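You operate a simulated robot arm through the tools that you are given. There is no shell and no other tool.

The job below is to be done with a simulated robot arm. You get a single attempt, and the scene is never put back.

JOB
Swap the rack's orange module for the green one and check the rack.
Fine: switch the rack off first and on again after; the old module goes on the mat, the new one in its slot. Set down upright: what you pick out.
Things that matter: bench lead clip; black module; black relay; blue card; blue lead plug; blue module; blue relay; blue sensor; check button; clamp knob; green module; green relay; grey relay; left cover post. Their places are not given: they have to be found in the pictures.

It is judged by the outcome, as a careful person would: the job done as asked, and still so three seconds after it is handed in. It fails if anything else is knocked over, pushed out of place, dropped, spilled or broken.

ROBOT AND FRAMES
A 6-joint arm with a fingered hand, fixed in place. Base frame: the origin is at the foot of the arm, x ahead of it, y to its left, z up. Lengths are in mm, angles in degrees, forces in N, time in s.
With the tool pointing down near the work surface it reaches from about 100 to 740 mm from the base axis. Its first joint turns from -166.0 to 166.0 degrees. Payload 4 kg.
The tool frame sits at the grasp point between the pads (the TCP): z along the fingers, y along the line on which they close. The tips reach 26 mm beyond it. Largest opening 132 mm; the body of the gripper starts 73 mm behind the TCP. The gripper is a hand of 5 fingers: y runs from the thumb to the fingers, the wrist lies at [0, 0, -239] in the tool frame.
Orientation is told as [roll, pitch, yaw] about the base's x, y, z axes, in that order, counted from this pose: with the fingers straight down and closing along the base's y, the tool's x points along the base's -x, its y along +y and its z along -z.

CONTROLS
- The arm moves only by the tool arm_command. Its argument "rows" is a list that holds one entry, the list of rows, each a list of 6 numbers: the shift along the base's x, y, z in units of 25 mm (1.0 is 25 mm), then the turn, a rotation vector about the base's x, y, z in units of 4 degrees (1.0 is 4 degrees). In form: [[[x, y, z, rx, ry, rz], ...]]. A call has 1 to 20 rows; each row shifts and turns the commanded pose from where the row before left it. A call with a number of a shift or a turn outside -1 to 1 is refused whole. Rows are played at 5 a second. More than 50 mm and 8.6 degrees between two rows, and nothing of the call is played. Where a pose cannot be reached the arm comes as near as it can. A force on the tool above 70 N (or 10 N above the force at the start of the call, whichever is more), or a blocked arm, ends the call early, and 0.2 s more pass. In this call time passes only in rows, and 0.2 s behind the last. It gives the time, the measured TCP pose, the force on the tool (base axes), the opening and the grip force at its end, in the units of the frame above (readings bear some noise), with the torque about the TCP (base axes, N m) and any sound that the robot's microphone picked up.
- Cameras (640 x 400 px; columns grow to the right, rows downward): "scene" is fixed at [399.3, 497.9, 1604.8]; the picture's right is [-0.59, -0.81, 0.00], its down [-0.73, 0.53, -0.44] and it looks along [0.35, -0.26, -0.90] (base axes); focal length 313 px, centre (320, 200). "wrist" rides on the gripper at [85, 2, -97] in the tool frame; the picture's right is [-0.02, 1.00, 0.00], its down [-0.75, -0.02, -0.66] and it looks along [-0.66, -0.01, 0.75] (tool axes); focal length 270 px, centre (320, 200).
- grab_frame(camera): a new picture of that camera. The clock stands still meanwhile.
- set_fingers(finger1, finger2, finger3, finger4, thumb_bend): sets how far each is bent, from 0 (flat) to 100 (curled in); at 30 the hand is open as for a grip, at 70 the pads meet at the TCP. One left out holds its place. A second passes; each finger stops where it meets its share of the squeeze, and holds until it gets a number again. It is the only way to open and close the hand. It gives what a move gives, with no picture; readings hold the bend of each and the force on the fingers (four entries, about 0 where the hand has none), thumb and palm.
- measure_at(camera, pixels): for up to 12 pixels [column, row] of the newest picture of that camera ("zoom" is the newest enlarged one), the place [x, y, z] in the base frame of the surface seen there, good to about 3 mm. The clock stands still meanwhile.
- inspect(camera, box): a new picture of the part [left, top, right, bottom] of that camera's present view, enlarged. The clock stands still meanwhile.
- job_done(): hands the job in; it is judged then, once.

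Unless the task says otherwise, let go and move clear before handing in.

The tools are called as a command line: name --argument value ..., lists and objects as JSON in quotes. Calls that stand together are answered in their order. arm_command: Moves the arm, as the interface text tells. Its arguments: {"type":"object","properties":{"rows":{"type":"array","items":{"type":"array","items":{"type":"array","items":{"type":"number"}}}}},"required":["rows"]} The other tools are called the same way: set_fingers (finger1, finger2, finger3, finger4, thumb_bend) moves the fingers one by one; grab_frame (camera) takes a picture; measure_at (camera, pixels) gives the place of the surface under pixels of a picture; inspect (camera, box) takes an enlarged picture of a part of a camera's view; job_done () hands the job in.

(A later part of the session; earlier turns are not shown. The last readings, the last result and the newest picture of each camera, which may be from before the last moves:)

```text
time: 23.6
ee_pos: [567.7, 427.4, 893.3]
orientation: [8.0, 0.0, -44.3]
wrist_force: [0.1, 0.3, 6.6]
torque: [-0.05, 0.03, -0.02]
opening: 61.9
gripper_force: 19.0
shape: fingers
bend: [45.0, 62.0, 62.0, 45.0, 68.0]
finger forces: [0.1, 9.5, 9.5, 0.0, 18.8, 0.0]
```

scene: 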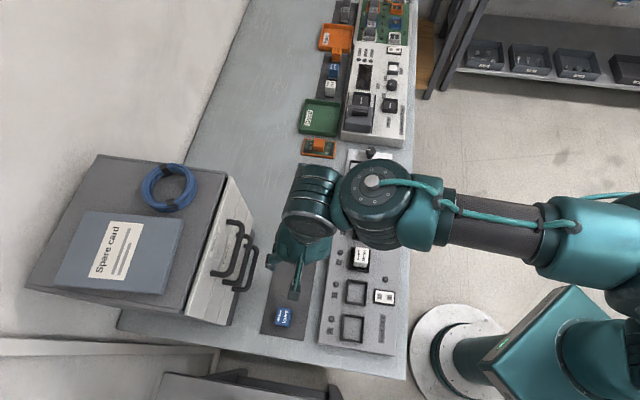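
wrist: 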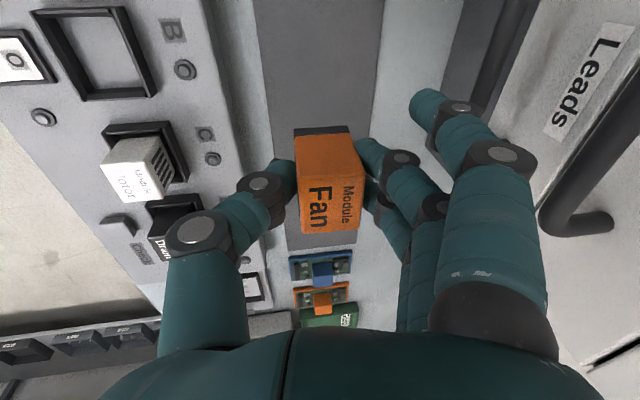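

The upward force rose to 6.6 N, so the module is resting on the mat. I'll open the gripping fingers gently.

set_fingers --finger2 52 --finger3 52 --thumb_bend 52

grab_frame --camera "wrist"

```text
time: 24.6
ee_pos: [567.3, 425.7, 893.8]
orientation: [7.9, 0.1, -44.4]
wrist_force: [-0.3, -0.7, -0.2]
torque: [-0.01, 0.03, 0.04]
opening: 79.6
gripper_force: 0.0
shape: fingers
bend: [45.0, 52.0, 52.0, 45.0, 52.0]
finger forces: [0.0, 0.0, 0.1, 0.0, 0.0, 0.0]
```

```text
taken
```

wrist: 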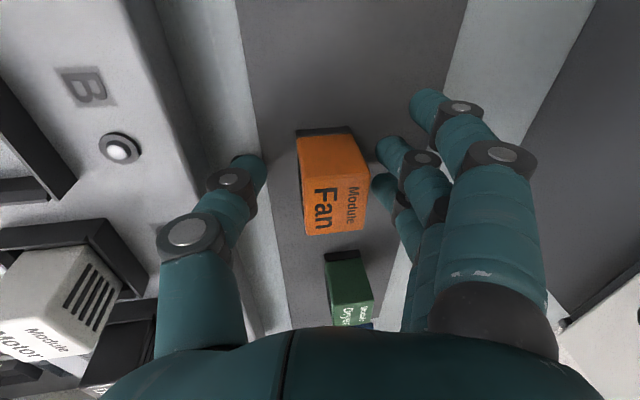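

The orange module stands upright on the mat, clear of the fingers. I'll rise straight up.

arm_command --rows '[[[0, 0, 0.4, 0, 0, 0], [0, 0, 0.7, 0, 0, 0], [0, 0, 0.9, 0, 0, 0], [0, 0, 0.9, 0, 0, 0], [0, 0, 0.9, -0.4, 0.4, 0], [0, 0, 0.9, -0.5, 0.5, 0], [0, 0, 0.3, -0.53, 0.5, 0]]]'

grab_frame --camera "wrist"

grab_frame --camera "scene"

```text
time: 26.2
ee_pos: [567.5, 426.1, 1017.9]
orientation: [0.0, 0.0, -44.4]
wrist_force: [0.2, 0.6, 0.2]
torque: [0.0, -0.02, 0.0]
opening: 79.6
gripper_force: 0.1
shape: fingers
bend: [45.0, 52.0, 52.0, 45.0, 52.0]
finger forces: [0.0, 0.0, 0.0, 0.0, 0.0, 0.1]
```

```text
taken
```

wrist: 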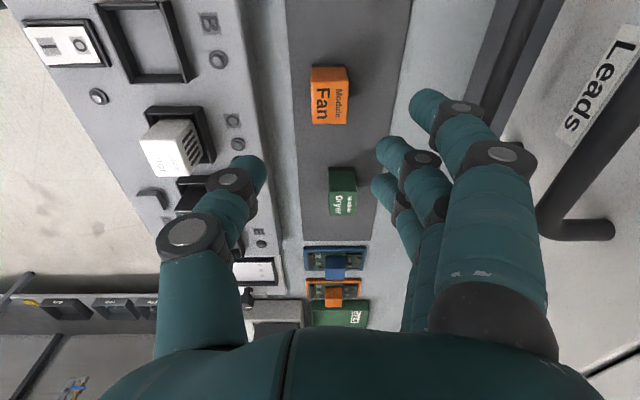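

```text
taken
```

scene: 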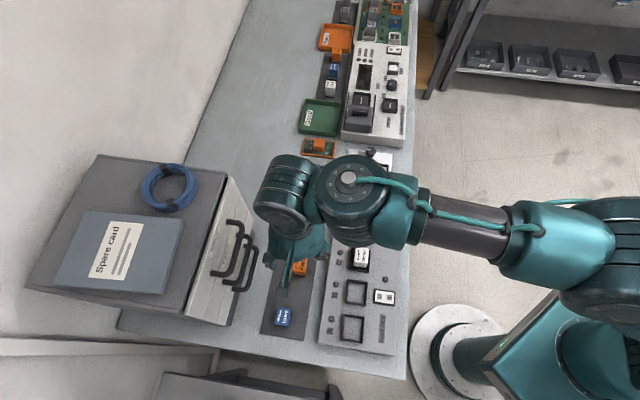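

The orange module stands upright at (328,95), and the green one is visible at (342,190). I'll enlarge and measure the green module's pose.

inspect --camera "wrist" --box '[290, 50, 400, 230]'

measure_at --camera "zoom" --pixels '[[290, 262], [340, 262], [340, 272], [292, 312], [345, 308], [315, 290], [285, 302], [348, 302], [287, 275], [345, 268], [285, 212], [345, 210]]'

```text
2.22 times, centred on (345, 140) of wrist
```

zoom: 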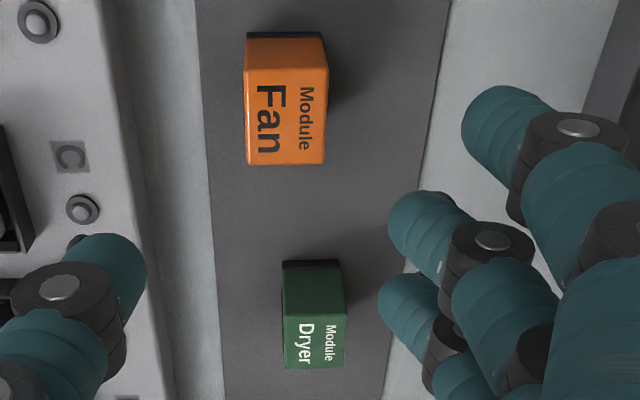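

```text
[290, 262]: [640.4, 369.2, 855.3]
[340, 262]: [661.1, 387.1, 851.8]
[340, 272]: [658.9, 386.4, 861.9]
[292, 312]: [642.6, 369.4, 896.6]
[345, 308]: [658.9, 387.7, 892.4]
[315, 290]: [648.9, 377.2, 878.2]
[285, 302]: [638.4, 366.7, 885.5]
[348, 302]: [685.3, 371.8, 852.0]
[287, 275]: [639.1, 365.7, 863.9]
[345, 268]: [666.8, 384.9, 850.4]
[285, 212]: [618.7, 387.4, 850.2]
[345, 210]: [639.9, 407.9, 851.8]
```

The green module is aligned with the rack, centred near (660,363), with its top at ≈898. I'll move above it with the same 8° lean, which gave an upright hold last time and also helps the reach.

arm_command --rows '[[[0.4545, -0.3225, 0, 0.178, -0.175, 0], [0.4545, -0.3225, 0, 0.178, -0.175, 0], [0.4545, -0.3225, 0, 0.178, -0.175, 0], [0.4545, -0.3225, 0, 0.178, -0.175, 0], [0.4545, -0.3225, 0, 0.178, -0.175, 0], [0.4545, -0.3225, 0, 0.178, -0.175, 0], [0.4545, -0.3225, 0, 0.178, -0.175, 0], [0.4545, -0.3225, 0, 0.178, -0.175, 0]]]'

grab_frame --camera "wrist"

grab_frame --camera "scene"

```text
time: 28.0
ee_pos: [657.2, 362.1, 1016.9]
orientation: [8.0, 0.1, -44.4]
wrist_force: [0.0, -1.2, -0.8]
torque: [0.01, -0.03, -0.02]
opening: 79.6
gripper_force: 0.1
shape: fingers
bend: [45.0, 52.0, 52.0, 45.0, 52.0]
finger forces: [0.0, 0.0, 0.0, 0.0, 0.0, 0.1]
```

```text
taken
```

wrist: 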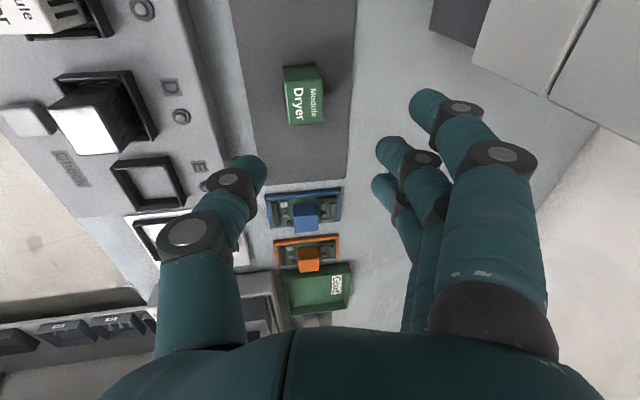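

```text
taken
```

scene: 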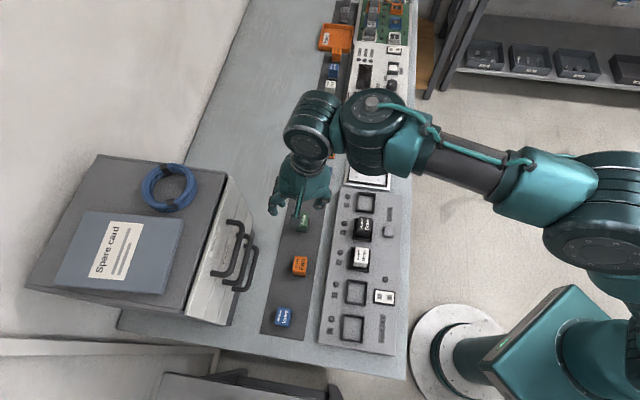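

The pose was reached exactly. I'll measure the green module's corners (300,95) from here to refine the alignment.

inspect --camera "wrist" --box '[250, 50, 360, 140]'

measure_at --camera "zoom" --pixels '[[205, 130], [345, 125], [215, 285], [350, 270], [280, 200], [200, 110], [340, 105], [205, 140], [345, 135], [275, 280], [200, 95], [330, 90]]'

```text
4.44 times, centred on (305, 95) of wrist
```

zoom: 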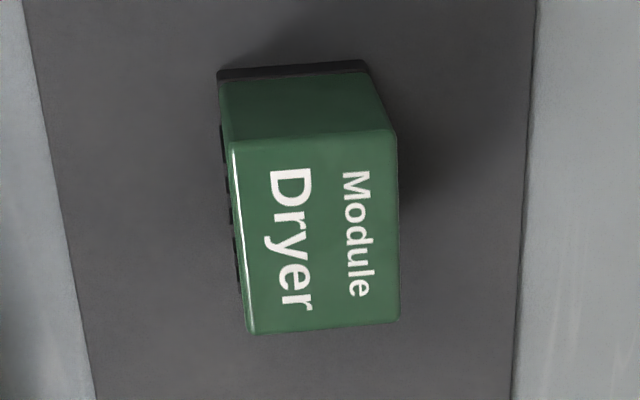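

```text
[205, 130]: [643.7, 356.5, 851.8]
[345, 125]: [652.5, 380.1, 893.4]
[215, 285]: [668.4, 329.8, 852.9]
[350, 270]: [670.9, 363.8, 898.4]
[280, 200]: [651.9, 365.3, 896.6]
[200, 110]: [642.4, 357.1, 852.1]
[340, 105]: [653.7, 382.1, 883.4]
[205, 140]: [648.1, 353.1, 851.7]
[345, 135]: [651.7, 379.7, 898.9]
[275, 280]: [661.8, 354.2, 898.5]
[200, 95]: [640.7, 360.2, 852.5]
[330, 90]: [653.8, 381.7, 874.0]
```

I'll measure the actual top corners.

measure_at --camera "zoom" --pixels '[[240, 148], [390, 138], [395, 315], [255, 325], [315, 235], [245, 330], [402, 318], [236, 145], [230, 85], [360, 72]]'

```text
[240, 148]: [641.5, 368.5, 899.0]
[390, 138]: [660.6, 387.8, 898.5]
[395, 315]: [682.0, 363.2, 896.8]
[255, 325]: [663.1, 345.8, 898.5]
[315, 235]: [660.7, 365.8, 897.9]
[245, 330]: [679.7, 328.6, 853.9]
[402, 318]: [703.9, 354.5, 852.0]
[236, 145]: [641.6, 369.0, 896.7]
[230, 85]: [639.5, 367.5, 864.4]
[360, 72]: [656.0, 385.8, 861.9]
```

The green module's centre is ≈(661,365) with its top at 898. I'll descend to z≈910 with a tiny xy correction and check.

arm_command --rows '[[[0.02, 0.04, -0.8, 0, 0, 0], [0.02, 0.03, -0.9, 0, 0, 0], [0, 0, -0.9, 0, 0, 0], [0, 0, -0.9, 0, 0, 0], [0, 0, -0.5, 0, 0, 0], [0, 0, -0.3, 0, 0, 0]]]'

grab_frame --camera "wrist"

```text
time: 29.4
ee_pos: [658.9, 364.1, 909.1]
orientation: [8.1, 0.1, -44.4]
wrist_force: [0.1, 0.2, 0.3]
torque: [-0.01, 0.0, 0.04]
opening: 79.2
gripper_force: 0.0
shape: fingers
bend: [45.0, 52.0, 52.0, 45.0, 52.0]
finger forces: [0.1, 0.1, 0.0, 0.0, 0.1, 0.0]
```

```text
taken
```

wrist: 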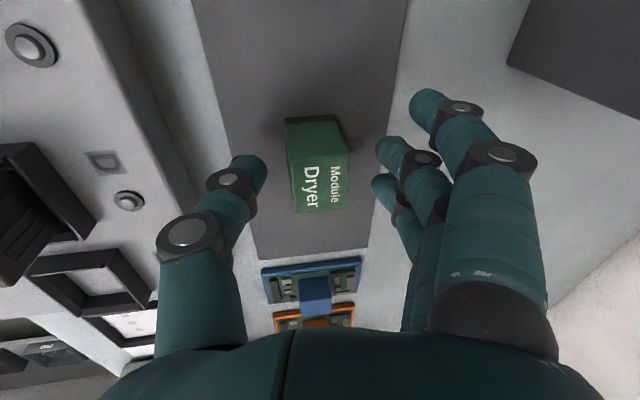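

The green module is centred between thumb and fingers. I'll go down the last 11 mm and narrow the grip in stages.

arm_command --rows '[[[0, 0, -0.25, 0, 0, 0], [0, 0, -0.2, 0, 0, 0]]]'

set_fingers --finger2 57 --finger3 57 --thumb_bend 59

grab_frame --camera "wrist"

```text
time: 30.0
ee_pos: [660.6, 362.1, 898.2]
orientation: [8.0, -0.1, -44.4]
wrist_force: [0.3, -0.3, -0.1]
torque: [0.01, 0.01, 0.02]
opening: 79.5
gripper_force: 0.0
shape: fingers
bend: [45.0, 52.0, 52.0, 45.0, 52.0]
finger forces: [0.0, 0.0, 0.0, 0.0, 0.0, 0.1]
```

```text
time: 31.0
ee_pos: [659.6, 362.7, 897.8]
orientation: [8.0, 0.0, -44.4]
wrist_force: [-0.6, -0.6, -0.4]
torque: [-0.03, -0.03, -0.04]
opening: 69.4
gripper_force: 0.1
shape: fingers
bend: [45.0, 56.0, 56.0, 45.0, 59.0]
finger forces: [0.1, 0.1, 0.1, 0.0, 0.1, 0.0]
```

```text
taken
```

wrist: 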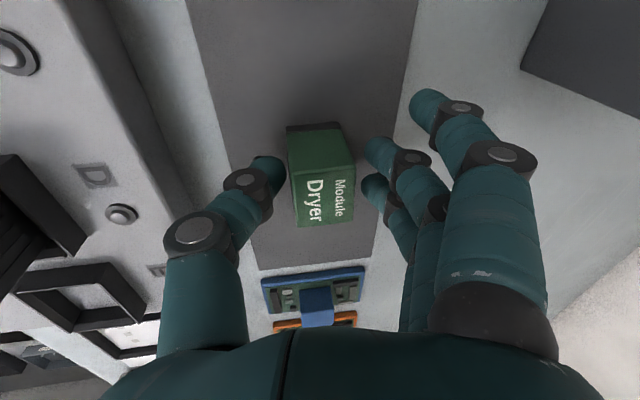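

Both sides are nearly touching with no contact force yet. I'll close.

set_fingers --finger2 75 --finger3 75 --thumb_bend 75

grab_frame --camera "wrist"

```text
time: 32.0
ee_pos: [660.0, 362.8, 898.6]
orientation: [8.0, 0.0, -44.4]
wrist_force: [-0.1, -0.1, -0.8]
torque: [0.0, 0.0, -0.04]
opening: 63.6
gripper_force: 16.2
shape: fingers
bend: [45.0, 62.0, 62.0, 45.0, 67.0]
finger forces: [0.0, 8.1, 8.3, 0.0, 16.3, 0.0]
```

```text
taken
```

wrist: 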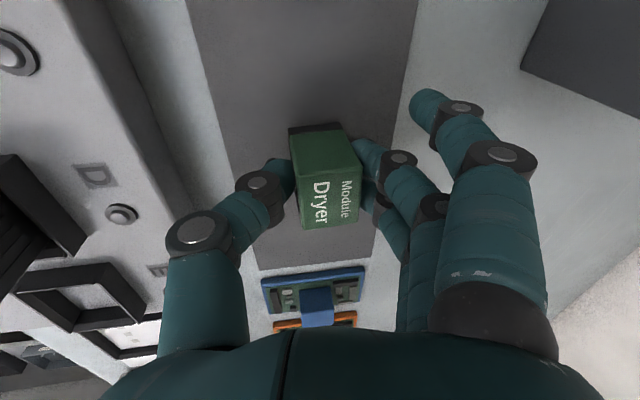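

The grip is balanced at about 16 N on the green module. I'll lift it slowly, then measure how it sits in the hand.

arm_command --rows '[[[0, 0, 0.1, 0, 0, 0], [0, 0, 0.2, 0, 0, 0], [0, 0, 0.5, 0, 0, 0], [0, 0, 0.8, 0, 0, 0], [0, 0, 0.9, 0, 0, 0], [0, 0, 0.9, 0, 0, 0], [0, 0, 0.6, 0, 0, 0]]]'

inspect --camera "wrist" --box '[240, 60, 420, 240]'

measure_at --camera "zoom" --pixels '[[265, 270], [385, 258], [275, 360], [385, 350], [325, 300], [350, 320], [255, 230], [372, 225], [250, 180], [350, 165], [248, 150], [342, 143]]'

```text
time: 33.6
ee_pos: [658.7, 363.5, 999.2]
orientation: [8.0, 0.0, -44.4]
wrist_force: [-0.5, 0.0, -0.6]
torque: [0.01, -0.02, -0.01]
opening: 63.4
gripper_force: 16.3
shape: fingers
bend: [45.0, 62.0, 62.0, 45.0, 67.0]
finger forces: [0.0, 8.2, 8.2, 0.0, 16.3, 0.1]
```

```text
2.22 times, centred on (330, 150) of wrist
```

zoom: 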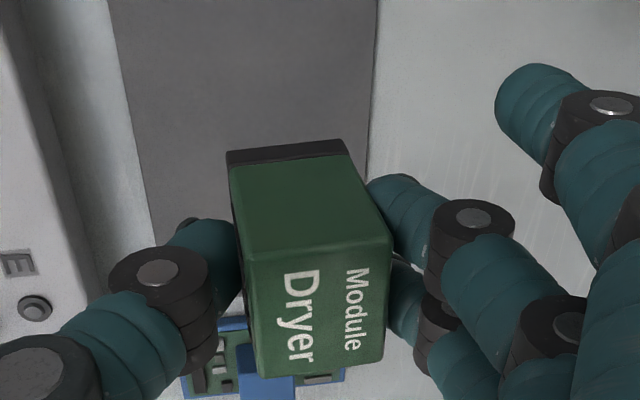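

```text
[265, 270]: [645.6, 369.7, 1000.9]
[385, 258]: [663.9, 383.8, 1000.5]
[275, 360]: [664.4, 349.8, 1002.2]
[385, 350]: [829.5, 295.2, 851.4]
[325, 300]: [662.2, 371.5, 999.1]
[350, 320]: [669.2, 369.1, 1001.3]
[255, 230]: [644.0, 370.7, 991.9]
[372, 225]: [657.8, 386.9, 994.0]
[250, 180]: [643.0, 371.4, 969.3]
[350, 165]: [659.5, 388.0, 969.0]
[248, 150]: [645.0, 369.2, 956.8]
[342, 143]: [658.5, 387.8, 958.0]
```

The green module is level and held. An edge analysis suggests about 2° of residual lean and about 1° of yaw. I'll trim those while carrying it above slot B with clear height over the other modules.

arm_command --rows '[[[-0.4, 0, 0.4, 0, 0, 0], [-0.7, 0, 0.4, 0, 0, 0], [-0.9, 0, 0, 0, 0, 0], [-0.9, 0, 0, 0, 0, 0], [-0.9, -0.02, 0, 0, 0, 0], [-0.9, -0.02, 0, 0.12, -0.12, -0.1], [-0.9, -0.02, 0, 0.12, -0.12, -0.1], [-0.9, -0.02, 0, 0.12, -0.11, -0.1], [-0.9, 0, 0, 0, 0, 0], [-0.7, 0, 0, 0, 0, 0], [-0.5, 0, 0, 0, 0, 0]]]'

grab_frame --camera "wrist"

inspect --camera "wrist" --box '[240, 40, 420, 240]'

grab_frame --camera "scene"

```text
time: 36.0
ee_pos: [445.4, 362.7, 1019.1]
orientation: [10.0, 0.0, -45.5]
wrist_force: [-1.1, -1.1, -0.4]
torque: [-0.04, -0.04, 0.01]
opening: 63.2
gripper_force: 16.5
shape: fingers
bend: [45.0, 62.0, 62.0, 45.0, 67.0]
finger forces: [0.0, 8.2, 8.2, 0.0, 16.4, 0.0]
```

```text
taken
```

wrist: 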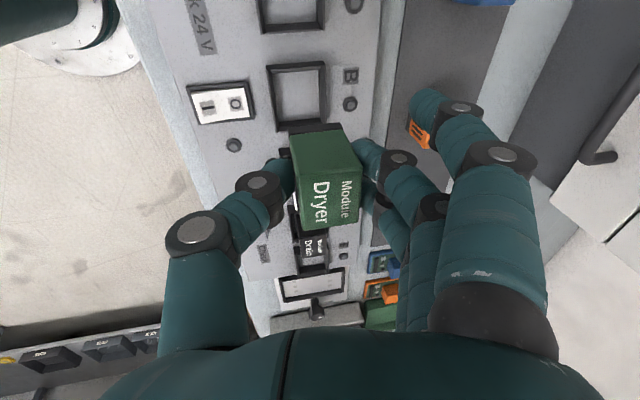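

```text
2.00 times, centred on (330, 140) of wrist
```

zoom: 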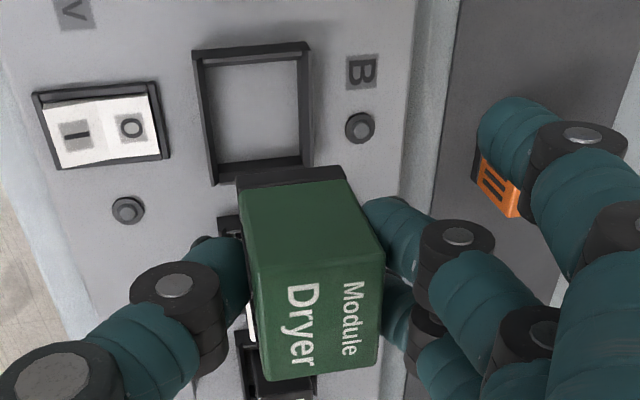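

```text
taken
```

scene: 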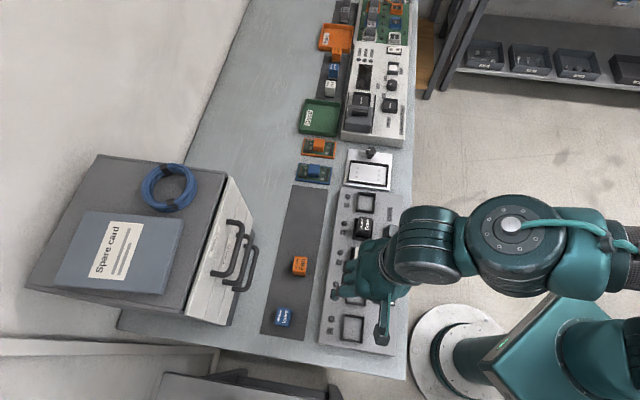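

The module is above slot B, visible at (290,95) in the full frame. I'll measure the collar corners and the module's edges in the same view.

measure_at --camera "zoom" --pixels '[[196, 52], [308, 45], [310, 155], [214, 180], [198, 110], [305, 100], [250, 48], [255, 172], [204, 75], [298, 65], [225, 168], [290, 150]]'

measure_at --camera "zoom" --pixels '[[242, 180], [338, 172], [245, 195], [342, 185], [253, 268], [375, 255], [262, 275], [378, 265], [268, 372], [372, 360], [320, 320], [300, 285]]'

```text
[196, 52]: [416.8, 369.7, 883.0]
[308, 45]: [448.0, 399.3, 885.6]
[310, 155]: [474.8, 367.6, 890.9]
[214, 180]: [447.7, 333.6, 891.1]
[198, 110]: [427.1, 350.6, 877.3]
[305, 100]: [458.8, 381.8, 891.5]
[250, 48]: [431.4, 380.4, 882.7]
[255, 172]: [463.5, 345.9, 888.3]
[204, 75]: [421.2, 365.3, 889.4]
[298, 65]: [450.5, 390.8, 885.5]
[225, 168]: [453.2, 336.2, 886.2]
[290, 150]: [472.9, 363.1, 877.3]
```

```text
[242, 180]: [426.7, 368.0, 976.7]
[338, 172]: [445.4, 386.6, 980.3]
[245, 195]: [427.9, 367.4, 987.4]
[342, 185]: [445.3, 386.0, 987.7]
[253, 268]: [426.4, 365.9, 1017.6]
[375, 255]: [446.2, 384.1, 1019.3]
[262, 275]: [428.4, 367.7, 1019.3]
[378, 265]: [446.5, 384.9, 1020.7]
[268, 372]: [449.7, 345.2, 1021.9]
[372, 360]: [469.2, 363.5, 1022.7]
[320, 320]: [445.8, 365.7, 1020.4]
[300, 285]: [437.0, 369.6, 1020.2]
```

The module (v 560.5–589, u 46–82) matches the collar's centre within about 1 mm and is upright, just as the orange one sat. I'll lower to a few mm above the collar and recheck.

arm_command --rows '[[[-0.02, -0.02, -0.6, 0, 0, 0], [0, 0, -0.8, 0, 0, 0], [0, 0, -0.8, 0, 0, 0], [0, 0, -0.5, 0, 0, 0], [0, 0, -0.3, 0, 0, 0]]]'

inspect --camera "wrist" --box '[240, 40, 420, 240]'

measure_at --camera "zoom" --pixels '[[242, 182], [338, 173], [268, 372], [372, 360], [262, 275], [378, 265]]'

```text
time: 37.2
ee_pos: [444.5, 360.3, 944.9]
orientation: [10.0, -0.1, -45.6]
wrist_force: [0.2, 0.8, -0.1]
torque: [-0.01, 0.01, -0.02]
opening: 63.6
gripper_force: 16.1
shape: fingers
bend: [45.0, 62.0, 62.0, 45.0, 67.0]
finger forces: [0.0, 8.1, 8.2, 0.1, 16.4, 0.0]
```

```text
2.00 times, centred on (330, 140) of wrist
```

zoom: 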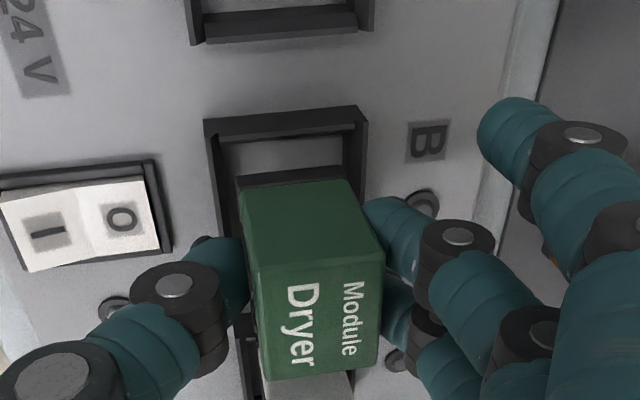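

```text
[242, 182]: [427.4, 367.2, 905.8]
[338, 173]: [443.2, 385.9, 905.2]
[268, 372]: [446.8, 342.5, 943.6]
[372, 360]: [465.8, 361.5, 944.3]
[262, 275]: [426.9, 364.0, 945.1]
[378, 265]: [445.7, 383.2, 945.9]
```

The bottom is at ≈900, about 7 mm above the collar. I'll measure the collar walls in this closer view to confirm clearances before inserting.

measure_at --camera "zoom" --pixels '[[210, 125], [362, 112], [285, 118], [285, 128], [285, 134], [285, 150], [224, 165], [216, 165], [355, 150], [362, 150], [349, 150], [230, 150]]'

inspect --camera "wrist" --box '[275, 80, 365, 140]'

```text
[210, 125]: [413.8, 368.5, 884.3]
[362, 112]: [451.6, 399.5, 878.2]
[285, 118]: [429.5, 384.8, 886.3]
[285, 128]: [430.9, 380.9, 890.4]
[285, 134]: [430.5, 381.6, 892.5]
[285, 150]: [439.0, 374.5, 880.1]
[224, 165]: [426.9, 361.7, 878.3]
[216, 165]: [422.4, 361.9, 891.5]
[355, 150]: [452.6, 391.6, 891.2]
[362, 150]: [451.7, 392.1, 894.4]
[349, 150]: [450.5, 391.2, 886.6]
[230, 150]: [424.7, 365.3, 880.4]
```

```text
6.67 times, centred on (320, 110) of wrist
```

zoom: 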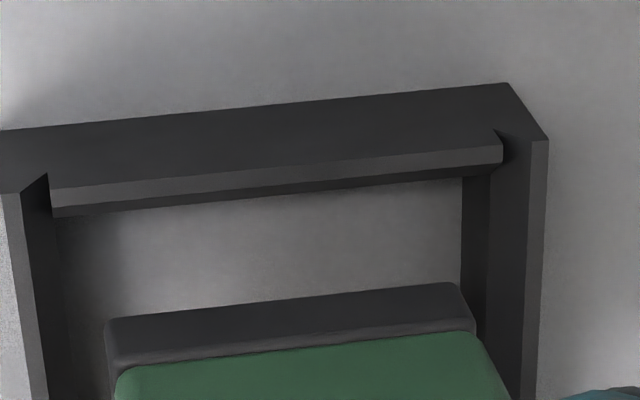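

The gaps show the module needs about +1.4 mm along v and −1 mm along u to be centred in the collar. I'll apply that and lower about 8 mm, so the base just enters the collar.

arm_command --rows '[[[0.011, 0.068, 0, 0, 0, 0], [0, 0, -0.12, 0, 0, 0], [0, 0, -0.12, 0, 0, 0], [0, 0, -0.08, 0, 0, 0]]]'

inspect --camera "wrist" --box '[275, 80, 365, 140]'

```text
time: 38.2
ee_pos: [445.8, 361.1, 935.3]
orientation: [9.9, 0.0, -45.5]
wrist_force: [-0.1, 0.2, -0.5]
torque: [-0.01, 0.02, -0.01]
opening: 63.3
gripper_force: 16.4
shape: fingers
bend: [45.0, 62.0, 62.0, 45.0, 67.0]
finger forces: [0.0, 8.2, 8.2, 0.0, 16.5, 0.1]
```

```text
6.67 times, centred on (320, 110) of wrist
```

zoom: 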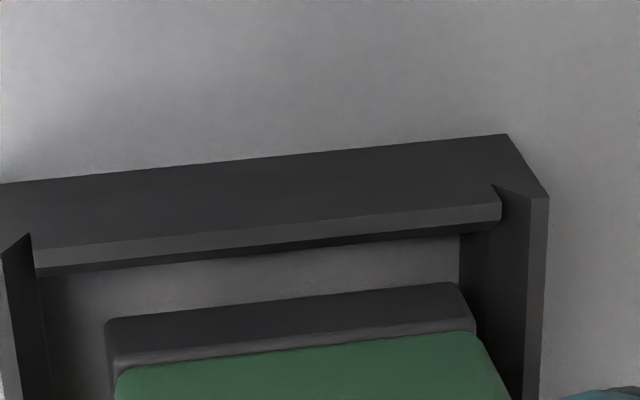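

The base is level with the collar top, parallel to it, with gaps on all sides. I'll continue lowering in 2 mm steps.

arm_command --rows '[[[-0.01, -0.01, -0.08, 0, 0, 0], [0, 0, -0.08, 0, 0, 0], [0, 0, -0.08, 0, 0, 0]]]'

grab_frame --camera "wrist"

```text
time: 39.0
ee_pos: [445.4, 362.9, 930.2]
orientation: [10.0, 0.0, -45.6]
wrist_force: [-0.3, 0.2, -0.1]
torque: [0.0, 0.0, 0.01]
opening: 63.3
gripper_force: 16.4
shape: fingers
bend: [45.0, 62.0, 62.0, 45.0, 67.0]
finger forces: [0.0, 8.2, 8.3, 0.0, 16.4, 0.0]
```

```text
taken
```

wrist: 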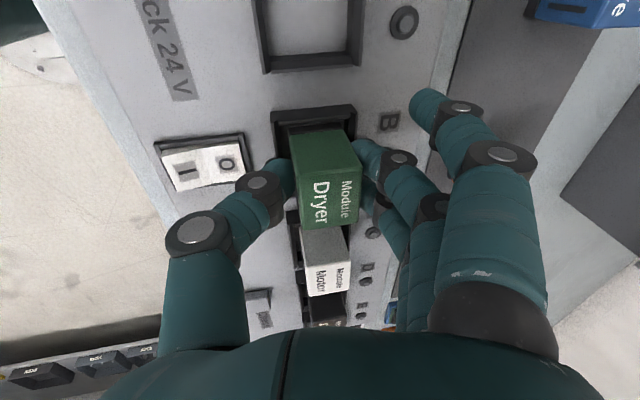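

No force yet at z 930. I'll continue in smaller steps toward the seat at about 925.

arm_command --rows '[[[0, 0, -0.06, 0, 0, 0], [0, 0, -0.06, 0, 0, 0]]]'

```text
time: 39.6
ee_pos: [444.5, 361.2, 926.9]
orientation: [10.1, 0.0, -45.7]
wrist_force: [0.2, -0.4, -0.1]
torque: [-0.03, 0.02, 0.06]
opening: 63.2
gripper_force: 16.0
shape: fingers
bend: [45.0, 63.0, 62.0, 45.0, 67.0]
finger forces: [0.0, 8.0, 8.0, 0.0, 16.8, 0.0]
```

arm_command --rows '[[[0, 0, -0.04, 0, 0, 0], [0, 0, -0.04, 0, 0, 0]]]'

inspect --camera "wrist" --box '[240, 60, 420, 240]'

```text
time: 40.2
ee_pos: [444.3, 362.5, 925.6]
orientation: [10.2, 0.0, -45.7]
wrist_force: [-3.7, -2.8, 12.8]
torque: [-0.21, 0.29, 0.03]
opening: 63.5
gripper_force: 23.9
shape: fingers
bend: [45.0, 63.0, 62.0, 45.0, 68.0]
finger forces: [0.0, 8.2, 8.1, 0.0, 30.7, 0.0]
```

```text
2.22 times, centred on (330, 150) of wrist
```

zoom: 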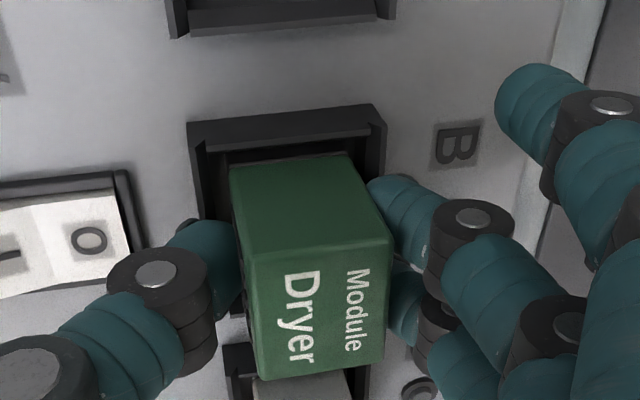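

The upward force is now 12.8 N, so there's contact. I'll measure the module's top to see whether it's fully seated (expected ≈925).

measure_at --camera "zoom" --pixels '[[260, 268], [380, 250], [270, 365], [375, 350], [320, 300], [340, 260], [300, 350], [235, 185], [345, 175], [240, 165], [340, 160], [285, 140]]'

inspect --camera "wrist" --box '[275, 90, 365, 150]'

```text
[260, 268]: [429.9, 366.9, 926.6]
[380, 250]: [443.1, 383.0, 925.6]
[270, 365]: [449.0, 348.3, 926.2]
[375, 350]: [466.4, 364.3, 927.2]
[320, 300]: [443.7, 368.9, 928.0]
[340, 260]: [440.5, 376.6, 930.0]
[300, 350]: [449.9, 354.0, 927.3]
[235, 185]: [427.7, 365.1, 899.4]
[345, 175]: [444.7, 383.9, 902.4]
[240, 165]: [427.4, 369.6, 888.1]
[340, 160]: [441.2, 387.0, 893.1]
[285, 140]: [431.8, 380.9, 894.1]
```

```text
6.67 times, centred on (320, 120) of wrist
```

zoom: 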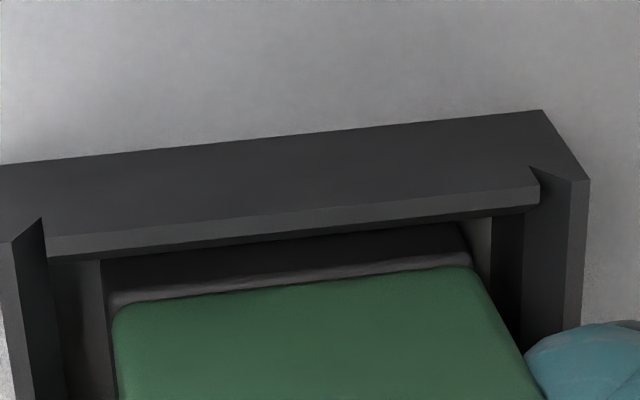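

The top measures ≈926–927 against 925 for the original module, so it's within about 1 mm of seated; the thumb tip is just touching the collar rim. I'll open the grip slightly so the module settles.

set_fingers --finger2 57 --finger3 57 --thumb_bend 59

grab_frame --camera "wrist"

```text
time: 41.2
ee_pos: [443.7, 361.4, 927.4]
orientation: [10.1, 0.0, -45.6]
wrist_force: [-8.1, -7.1, 43.8]
torque: [-0.76, 0.87, 0.03]
opening: 63.8
gripper_force: 25.8
shape: fingers
bend: [45.0, 56.0, 56.0, 45.0, 64.0]
finger forces: [0.0, 0.0, 0.0, 0.0, 51.4, 0.1]
```

```text
taken
```

wrist: 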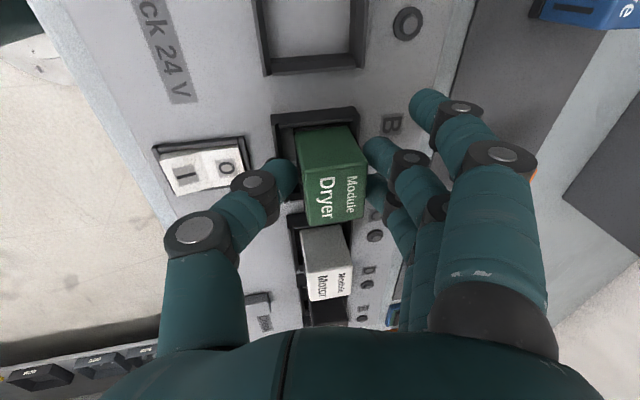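

The fingers are free but the thumb is jammed down on the collar rim (51 N, bend stuck at 64 with target 59). I'll raise the hand a few mm to relieve it.

arm_command --rows '[[[0, 0, 0.06, 0, 0, 0], [0, 0, 0.06, 0, 0, 0]]]'

grab_frame --camera "wrist"

```text
time: 41.8
ee_pos: [444.8, 363.0, 925.6]
orientation: [10.0, -0.1, -45.6]
wrist_force: [0.3, -1.4, 13.3]
torque: [-0.16, 0.18, 0.02]
opening: 64.1
gripper_force: 8.6
shape: fingers
bend: [45.0, 56.0, 56.0, 45.0, 62.0]
finger forces: [0.1, 0.0, 0.1, 0.0, 16.6, 0.1]
```

```text
taken
```

wrist: 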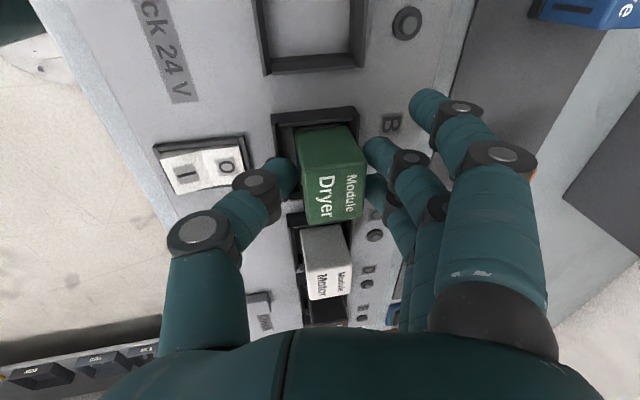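

The load has dropped from 44 N to 13 N. I'll raise a little more.

arm_command --rows '[[[0, 0, 0.06, 0, 0, 0], [0, 0, 0.08, 0, 0, 0]]]'

grab_frame --camera "wrist"

```text
time: 42.4
ee_pos: [444.6, 362.3, 932.1]
orientation: [9.8, 0.1, -45.7]
wrist_force: [0.7, -0.3, 0.5]
torque: [0.01, 0.0, 0.01]
opening: 68.3
gripper_force: 0.1
shape: fingers
bend: [45.0, 56.0, 56.0, 45.0, 59.0]
finger forces: [0.0, 0.1, 0.1, 0.0, 0.1, 0.0]
```

```text
taken
```

wrist: 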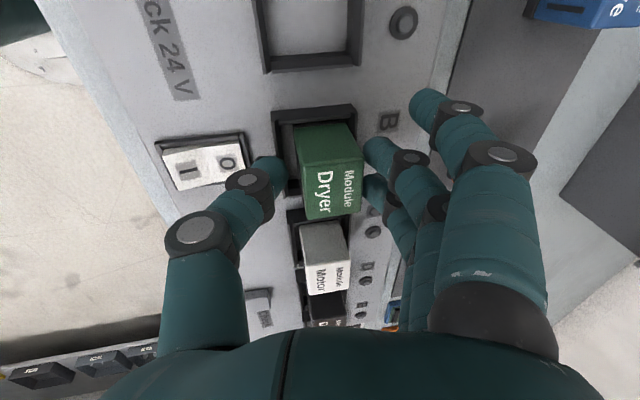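

All forces are now zero and the module stays in the slot. I'll open a bit more and rise straight up for a look.

set_fingers --finger2 51 --finger3 51 --thumb_bend 54

arm_command --rows '[[[0, 0, 0.5, 0, 0, 0], [0, 0, 0.8, 0, 0, 0], [0, 0, 0.9, 0, 0, 0], [0, 0, 0.9, -0.4, 0.4, 0], [0, 0, 0.5, -0.5, 0.5, 0.1], [0, 0, 0.2, -0.5, 0.5, 0.2], [0, 0, 0, -0.38, 0.37, 0]]]'

grab_frame --camera "wrist"

inspect --camera "wrist" --box '[260, 40, 380, 150]'

```text
time: 43.4
ee_pos: [444.0, 361.8, 931.1]
orientation: [10.0, 0.0, -45.6]
wrist_force: [0.1, -0.6, -0.7]
torque: [-0.03, 0.01, -0.01]
opening: 76.4
gripper_force: 0.0
shape: fingers
bend: [45.0, 51.0, 51.0, 45.0, 54.0]
finger forces: [0.0, 0.0, 0.0, 0.0, 0.0, 0.0]
```

```text
time: 45.0
ee_pos: [444.8, 362.3, 1025.8]
orientation: [-0.1, 0.0, -44.3]
wrist_force: [-0.3, -1.1, 0.5]
torque: [0.02, 0.02, -0.01]
opening: 76.5
gripper_force: 0.0
shape: fingers
bend: [45.0, 51.0, 51.0, 45.0, 54.0]
finger forces: [0.0, 0.0, 0.0, 0.1, 0.0, 0.1]
```

```text
taken
```

wrist: 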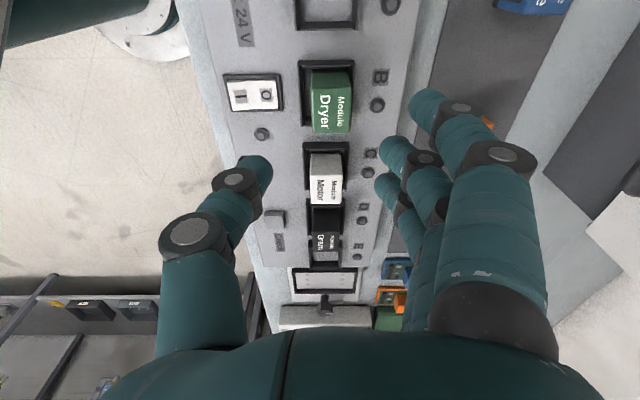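

```text
3.64 times, centred on (320, 95) of wrist
```

zoom: 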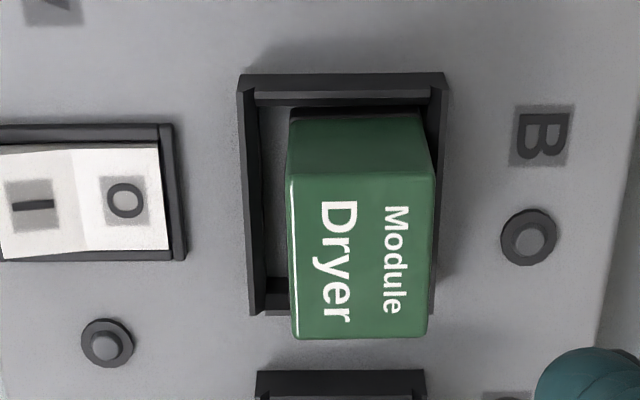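

The green module sits in slot B but is biased toward the +v side of the collar. I'll measure its top height and edges to judge seating.

measure_at --camera "zoom" --pixels '[[298, 188], [428, 185], [298, 330], [420, 328], [360, 250], [345, 200], [295, 120], [420, 120], [245, 200], [440, 160], [255, 290], [345, 95]]'

inspect --camera "wrist" --box '[285, 50, 365, 140]'

```text
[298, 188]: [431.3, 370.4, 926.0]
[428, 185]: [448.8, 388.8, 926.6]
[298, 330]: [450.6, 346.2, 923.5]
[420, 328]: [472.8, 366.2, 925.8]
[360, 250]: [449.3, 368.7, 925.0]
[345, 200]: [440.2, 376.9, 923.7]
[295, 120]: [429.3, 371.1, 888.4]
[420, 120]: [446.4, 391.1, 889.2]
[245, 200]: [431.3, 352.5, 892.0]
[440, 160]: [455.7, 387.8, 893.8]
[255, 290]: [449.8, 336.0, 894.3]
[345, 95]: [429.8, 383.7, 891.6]
```

```text
4.44 times, centred on (325, 95) of wrist
```

zoom: 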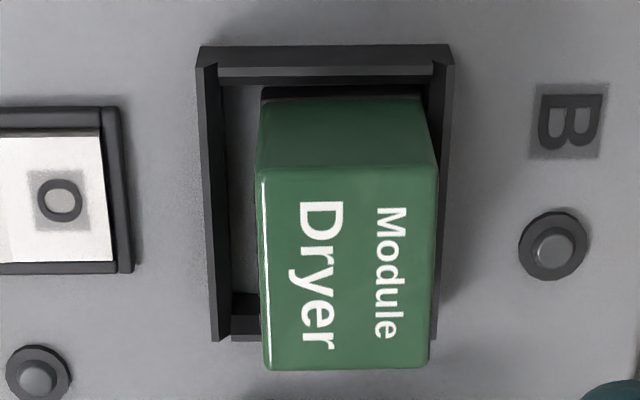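

The module is fully seated (top ≈925) and upright, but it sits about 4 mm toward the +v wall. I'll nudge it back to centre with the fingers, descending with the grip open around it first.

arm_command --rows '[[[0.134, 0.112, 0, 0, 0, 0], [0.134, 0.112, -0.5, 0, 0, 0], [0, 0, -0.9, 0, 0, 0], [0, 0, -0.9, 0, 0, 0], [0, 0, -0.9, 0, 0, 0], [0, 0, -0.5, 0, 0, 0], [0, 0, -0.25, 0, 0, 0]]]'

grab_frame --camera "wrist"

```text
time: 46.6
ee_pos: [451.9, 366.7, 927.9]
orientation: [-0.1, 0.0, -44.4]
wrist_force: [1.6, 0.0, -0.3]
torque: [0.01, -0.01, 0.02]
opening: 76.5
gripper_force: 0.1
shape: fingers
bend: [45.0, 51.0, 51.0, 45.0, 54.0]
finger forces: [0.0, 0.0, 0.0, 0.0, 0.1, 0.0]
```

```text
taken
```

wrist: 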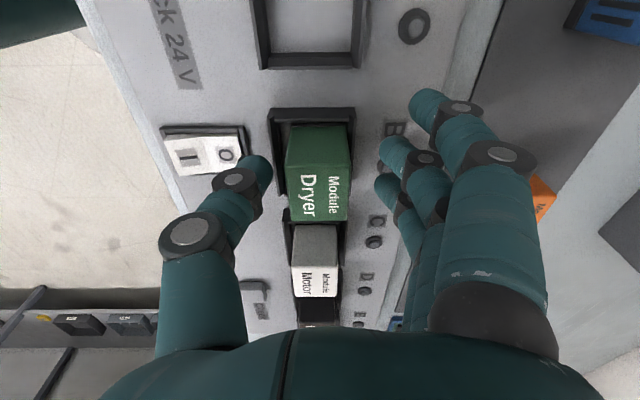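

The fingers straddle the module without contact. I'll bring finger2 and finger3 in to 58 and then push in −v in small steps.

set_fingers --finger2 58 --finger3 58

arm_command --rows '[[[-0.056, -0.057, 0, 0, 0, 0], [-0.056, -0.057, 0, 0, 0, 0], [0, 0, 0, 0, 0, 0]]]'

inspect --camera "wrist" --box '[240, 60, 420, 240]'

```text
time: 47.6
ee_pos: [451.7, 367.0, 928.6]
orientation: [-0.2, -0.1, -44.5]
wrist_force: [-0.7, -0.5, 0.5]
torque: [0.03, -0.02, 0.02]
opening: 76.4
gripper_force: 0.1
shape: fingers
bend: [45.0, 57.0, 57.0, 45.0, 54.0]
finger forces: [0.0, 0.0, 0.1, 0.0, 0.1, 0.0]
```

```text
time: 48.4
ee_pos: [448.7, 365.5, 928.1]
orientation: [0.1, 0.0, -44.4]
wrist_force: [-0.2, 0.5, -0.7]
torque: [0.01, -0.04, 0.0]
opening: 76.3
gripper_force: 0.1
shape: fingers
bend: [45.0, 57.0, 57.0, 45.0, 54.0]
finger forces: [0.0, 0.1, 0.1, 0.0, 0.0, 0.1]
```

```text
2.22 times, centred on (330, 150) of wrist
```

zoom: 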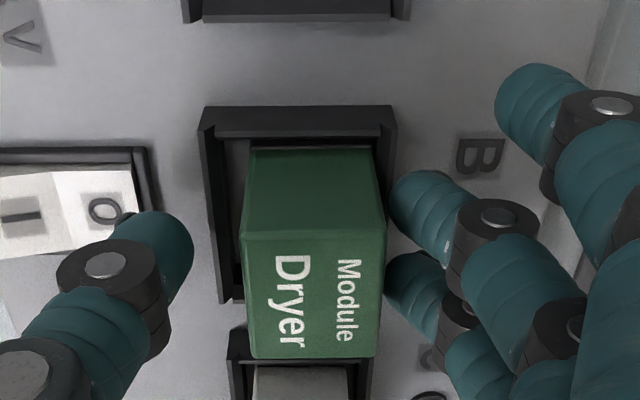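

The fingers are just about touching the module's +v face (385,230). I'll push in −v, about 1 mm per row, watching the force.

arm_command --rows '[[[-0.028, -0.0285, 0, 0, 0, 0], [-0.028, -0.0285, 0, 0, 0, 0], [-0.028, -0.0285, 0, 0, 0, 0]]]'

inspect --camera "wrist" --box '[240, 60, 420, 240]'

```text
time: 49.2
ee_pos: [446.3, 361.9, 926.9]
orientation: [-0.1, 0.0, -44.5]
wrist_force: [0.7, 0.0, 0.0]
torque: [-0.01, 0.01, 0.03]
opening: 76.3
gripper_force: 0.0
shape: fingers
bend: [45.0, 57.0, 57.0, 45.0, 54.0]
finger forces: [0.0, 0.1, 0.1, 0.0, 0.0, 0.0]
```

```text
2.22 times, centred on (330, 150) of wrist
```

zoom: 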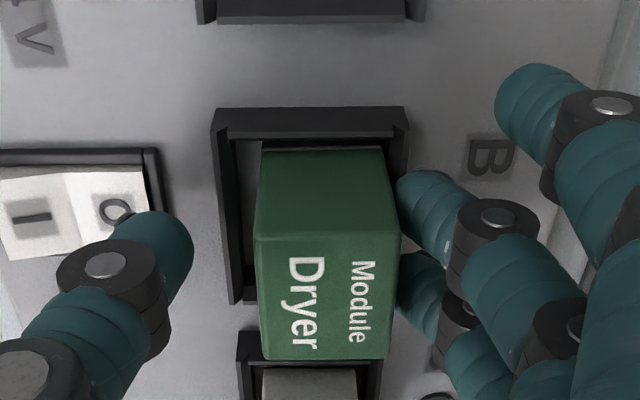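

The module hasn't shifted yet relative to the collar, and the fingers are just in contact. I'll push further.

arm_command --rows '[[[-0.028, -0.0285, 0, 0, 0, 0], [-0.028, -0.0285, 0, 0, 0, 0]]]'

inspect --camera "wrist" --box '[240, 60, 420, 240]'

```text
time: 49.8
ee_pos: [445.0, 360.3, 927.7]
orientation: [0.0, -0.1, -44.4]
wrist_force: [0.7, -0.7, -0.2]
torque: [0.02, 0.0, 0.0]
opening: 76.5
gripper_force: 0.4
shape: fingers
bend: [45.0, 57.0, 57.0, 45.0, 54.0]
finger forces: [0.0, 0.1, 0.1, 0.1, 0.0, 0.1]
```

```text
2.22 times, centred on (330, 150) of wrist
```

zoom: 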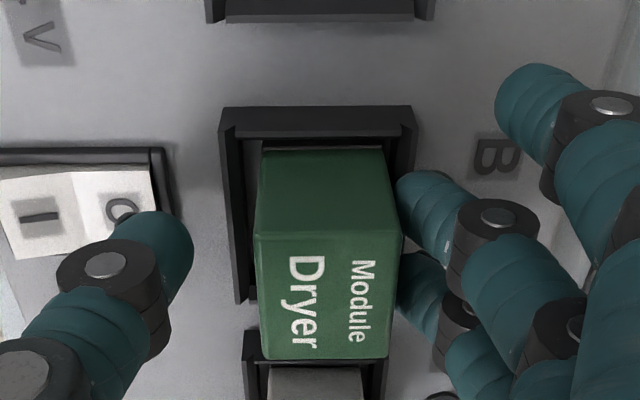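

The module is now sliding with the fingers (collar edge moved to 220 while the module stayed). About 1.7 mm remains to centre it; I'll tuck the thumb in slightly and push that distance.

set_fingers --thumb_bend 57

arm_command --rows '[[[-0.025, -0.025, 0, 0, 0, 0], [-0.024, -0.024, 0, 0, 0, 0]]]'

inspect --camera "wrist" --box '[240, 60, 420, 240]'

```text
time: 50.8
ee_pos: [445.1, 361.6, 927.3]
orientation: [-0.1, 0.1, -44.4]
wrist_force: [0.4, -0.4, 0.4]
torque: [-0.01, -0.02, 0.02]
opening: 74.1
gripper_force: 0.0
shape: fingers
bend: [45.0, 57.0, 57.0, 45.0, 56.0]
finger forces: [0.0, 0.1, 0.1, 0.0, 0.0, 0.0]
```

```text
time: 51.4
ee_pos: [443.6, 359.3, 926.9]
orientation: [0.0, 0.1, -44.4]
wrist_force: [0.3, 0.1, -0.7]
torque: [0.01, -0.04, -0.01]
opening: 74.1
gripper_force: 0.0
shape: fingers
bend: [45.0, 57.0, 57.0, 45.0, 56.0]
finger forces: [0.1, 0.1, 0.1, 0.1, 0.0, 0.0]
```

```text
2.22 times, centred on (330, 150) of wrist
```

zoom: 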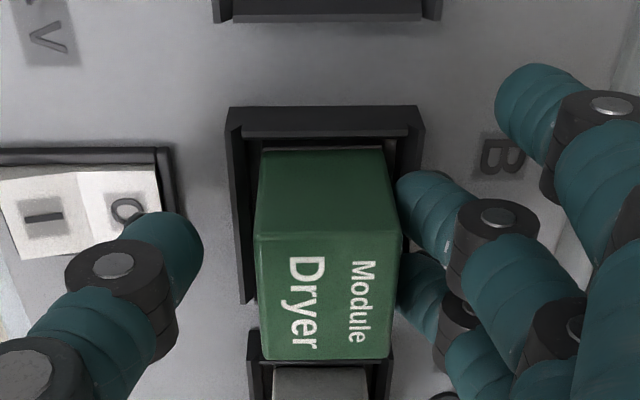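

The module is now centred, with 35 px of gap on both sides of the collar. I'll back the fingers off 3 mm and rise.

arm_command --rows '[[[0.056, 0.057, 0, 0, 0, 0], [0.056, 0.057, 0, 0, 0, 0], [0, 0, 0.5, 0, 0, 0], [0, 0, 0.8, 0, 0, 0], [0, 0, 0.9, 0, 0, 0], [0, 0, 0.9, 0, 0, 0], [0, 0, 0.9, 0, 0, 0]]]'

inspect --camera "wrist" --box '[220, 30, 400, 150]'

grab_frame --camera "scene"

```text
time: 53.0
ee_pos: [446.7, 363.0, 1027.2]
orientation: [-0.1, -0.1, -44.4]
wrist_force: [-0.5, -0.5, 0.4]
torque: [-0.01, 0.01, -0.03]
opening: 74.2
gripper_force: 0.1
shape: fingers
bend: [45.0, 57.0, 57.0, 45.0, 56.0]
finger forces: [0.0, 0.1, 0.1, 0.0, 0.0, 0.1]
```

```text
3.33 times, centred on (310, 90) of wrist
```

zoom: 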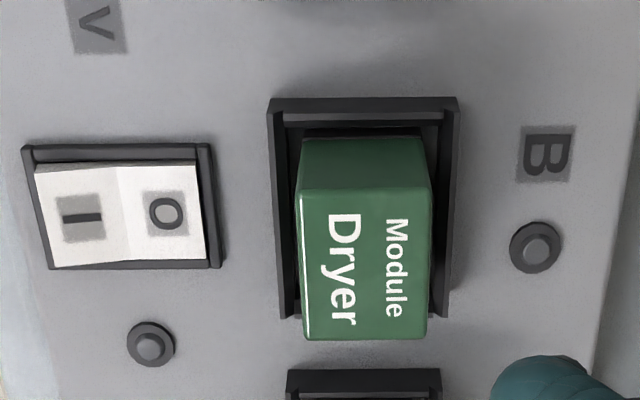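

```text
taken
```

scene: 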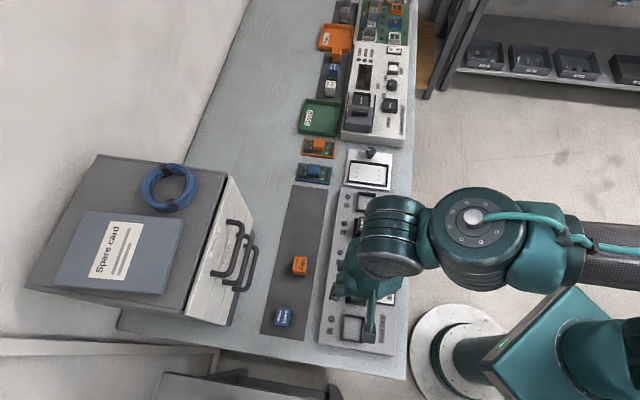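

The green module is seated and centred in slot B. Next I'll power on: pose finger1 as the pointer again and move above the rocker's I end.

set_fingers --finger1 45 --finger2 100 --finger3 100 --finger4 100 --thumb_bend 30

arm_command --rows '[[[-0.372, -0.716, 0, 0, 0, 0], [-0.372, -0.716, 0, 0, 0, 0], [-0.372, -0.716, 0, 0, 0, 0], [-0.372, -0.716, 0, 0, 0, 0], [-0.372, -0.716, -0.5, 0, 0, 0], [-0.37, -0.716, -0.6, 0, 0, 0]]]'

inspect --camera "wrist" --box '[320, 0, 600, 175]'

measure_at --camera "zoom" --pixels '[[230, 225], [215, 240], [120, 100], [200, 100], [85, 100], [225, 100], [510, 120], [610, 130]]'

```text
time: 54.0
ee_pos: [446.1, 363.2, 1027.3]
orientation: [-0.2, 0.0, -44.3]
wrist_force: [0.4, 0.4, 0.0]
torque: [0.0, -0.04, 0.0]
opening: 114.7
gripper_force: 0.1
shape: fingers
bend: [45.0, 100.0, 100.0, 100.0, 30.0]
finger forces: [0.1, 0.0, 0.0, 0.1, 0.1, 0.0]
```

```text
time: 55.4
ee_pos: [392.5, 254.8, 999.7]
orientation: [-0.1, 0.0, -44.4]
wrist_force: [0.1, 0.3, 0.5]
torque: [-0.01, 0.03, -0.01]
opening: 115.0
gripper_force: 0.1
shape: fingers
bend: [45.0, 100.0, 100.0, 100.0, 30.0]
finger forces: [0.1, 0.0, 0.0, 0.0, 0.0, 0.0]
```

```text
2.29 times, centred on (460, 88) of wrist
```

zoom: 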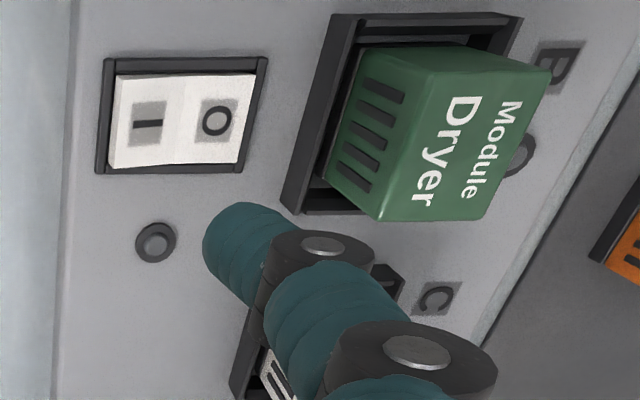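

```text
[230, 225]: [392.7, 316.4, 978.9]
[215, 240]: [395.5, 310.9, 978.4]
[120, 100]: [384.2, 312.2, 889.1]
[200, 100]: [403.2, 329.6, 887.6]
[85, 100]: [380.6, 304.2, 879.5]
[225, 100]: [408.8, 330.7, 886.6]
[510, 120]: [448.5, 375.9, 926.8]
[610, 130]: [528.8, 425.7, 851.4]
```

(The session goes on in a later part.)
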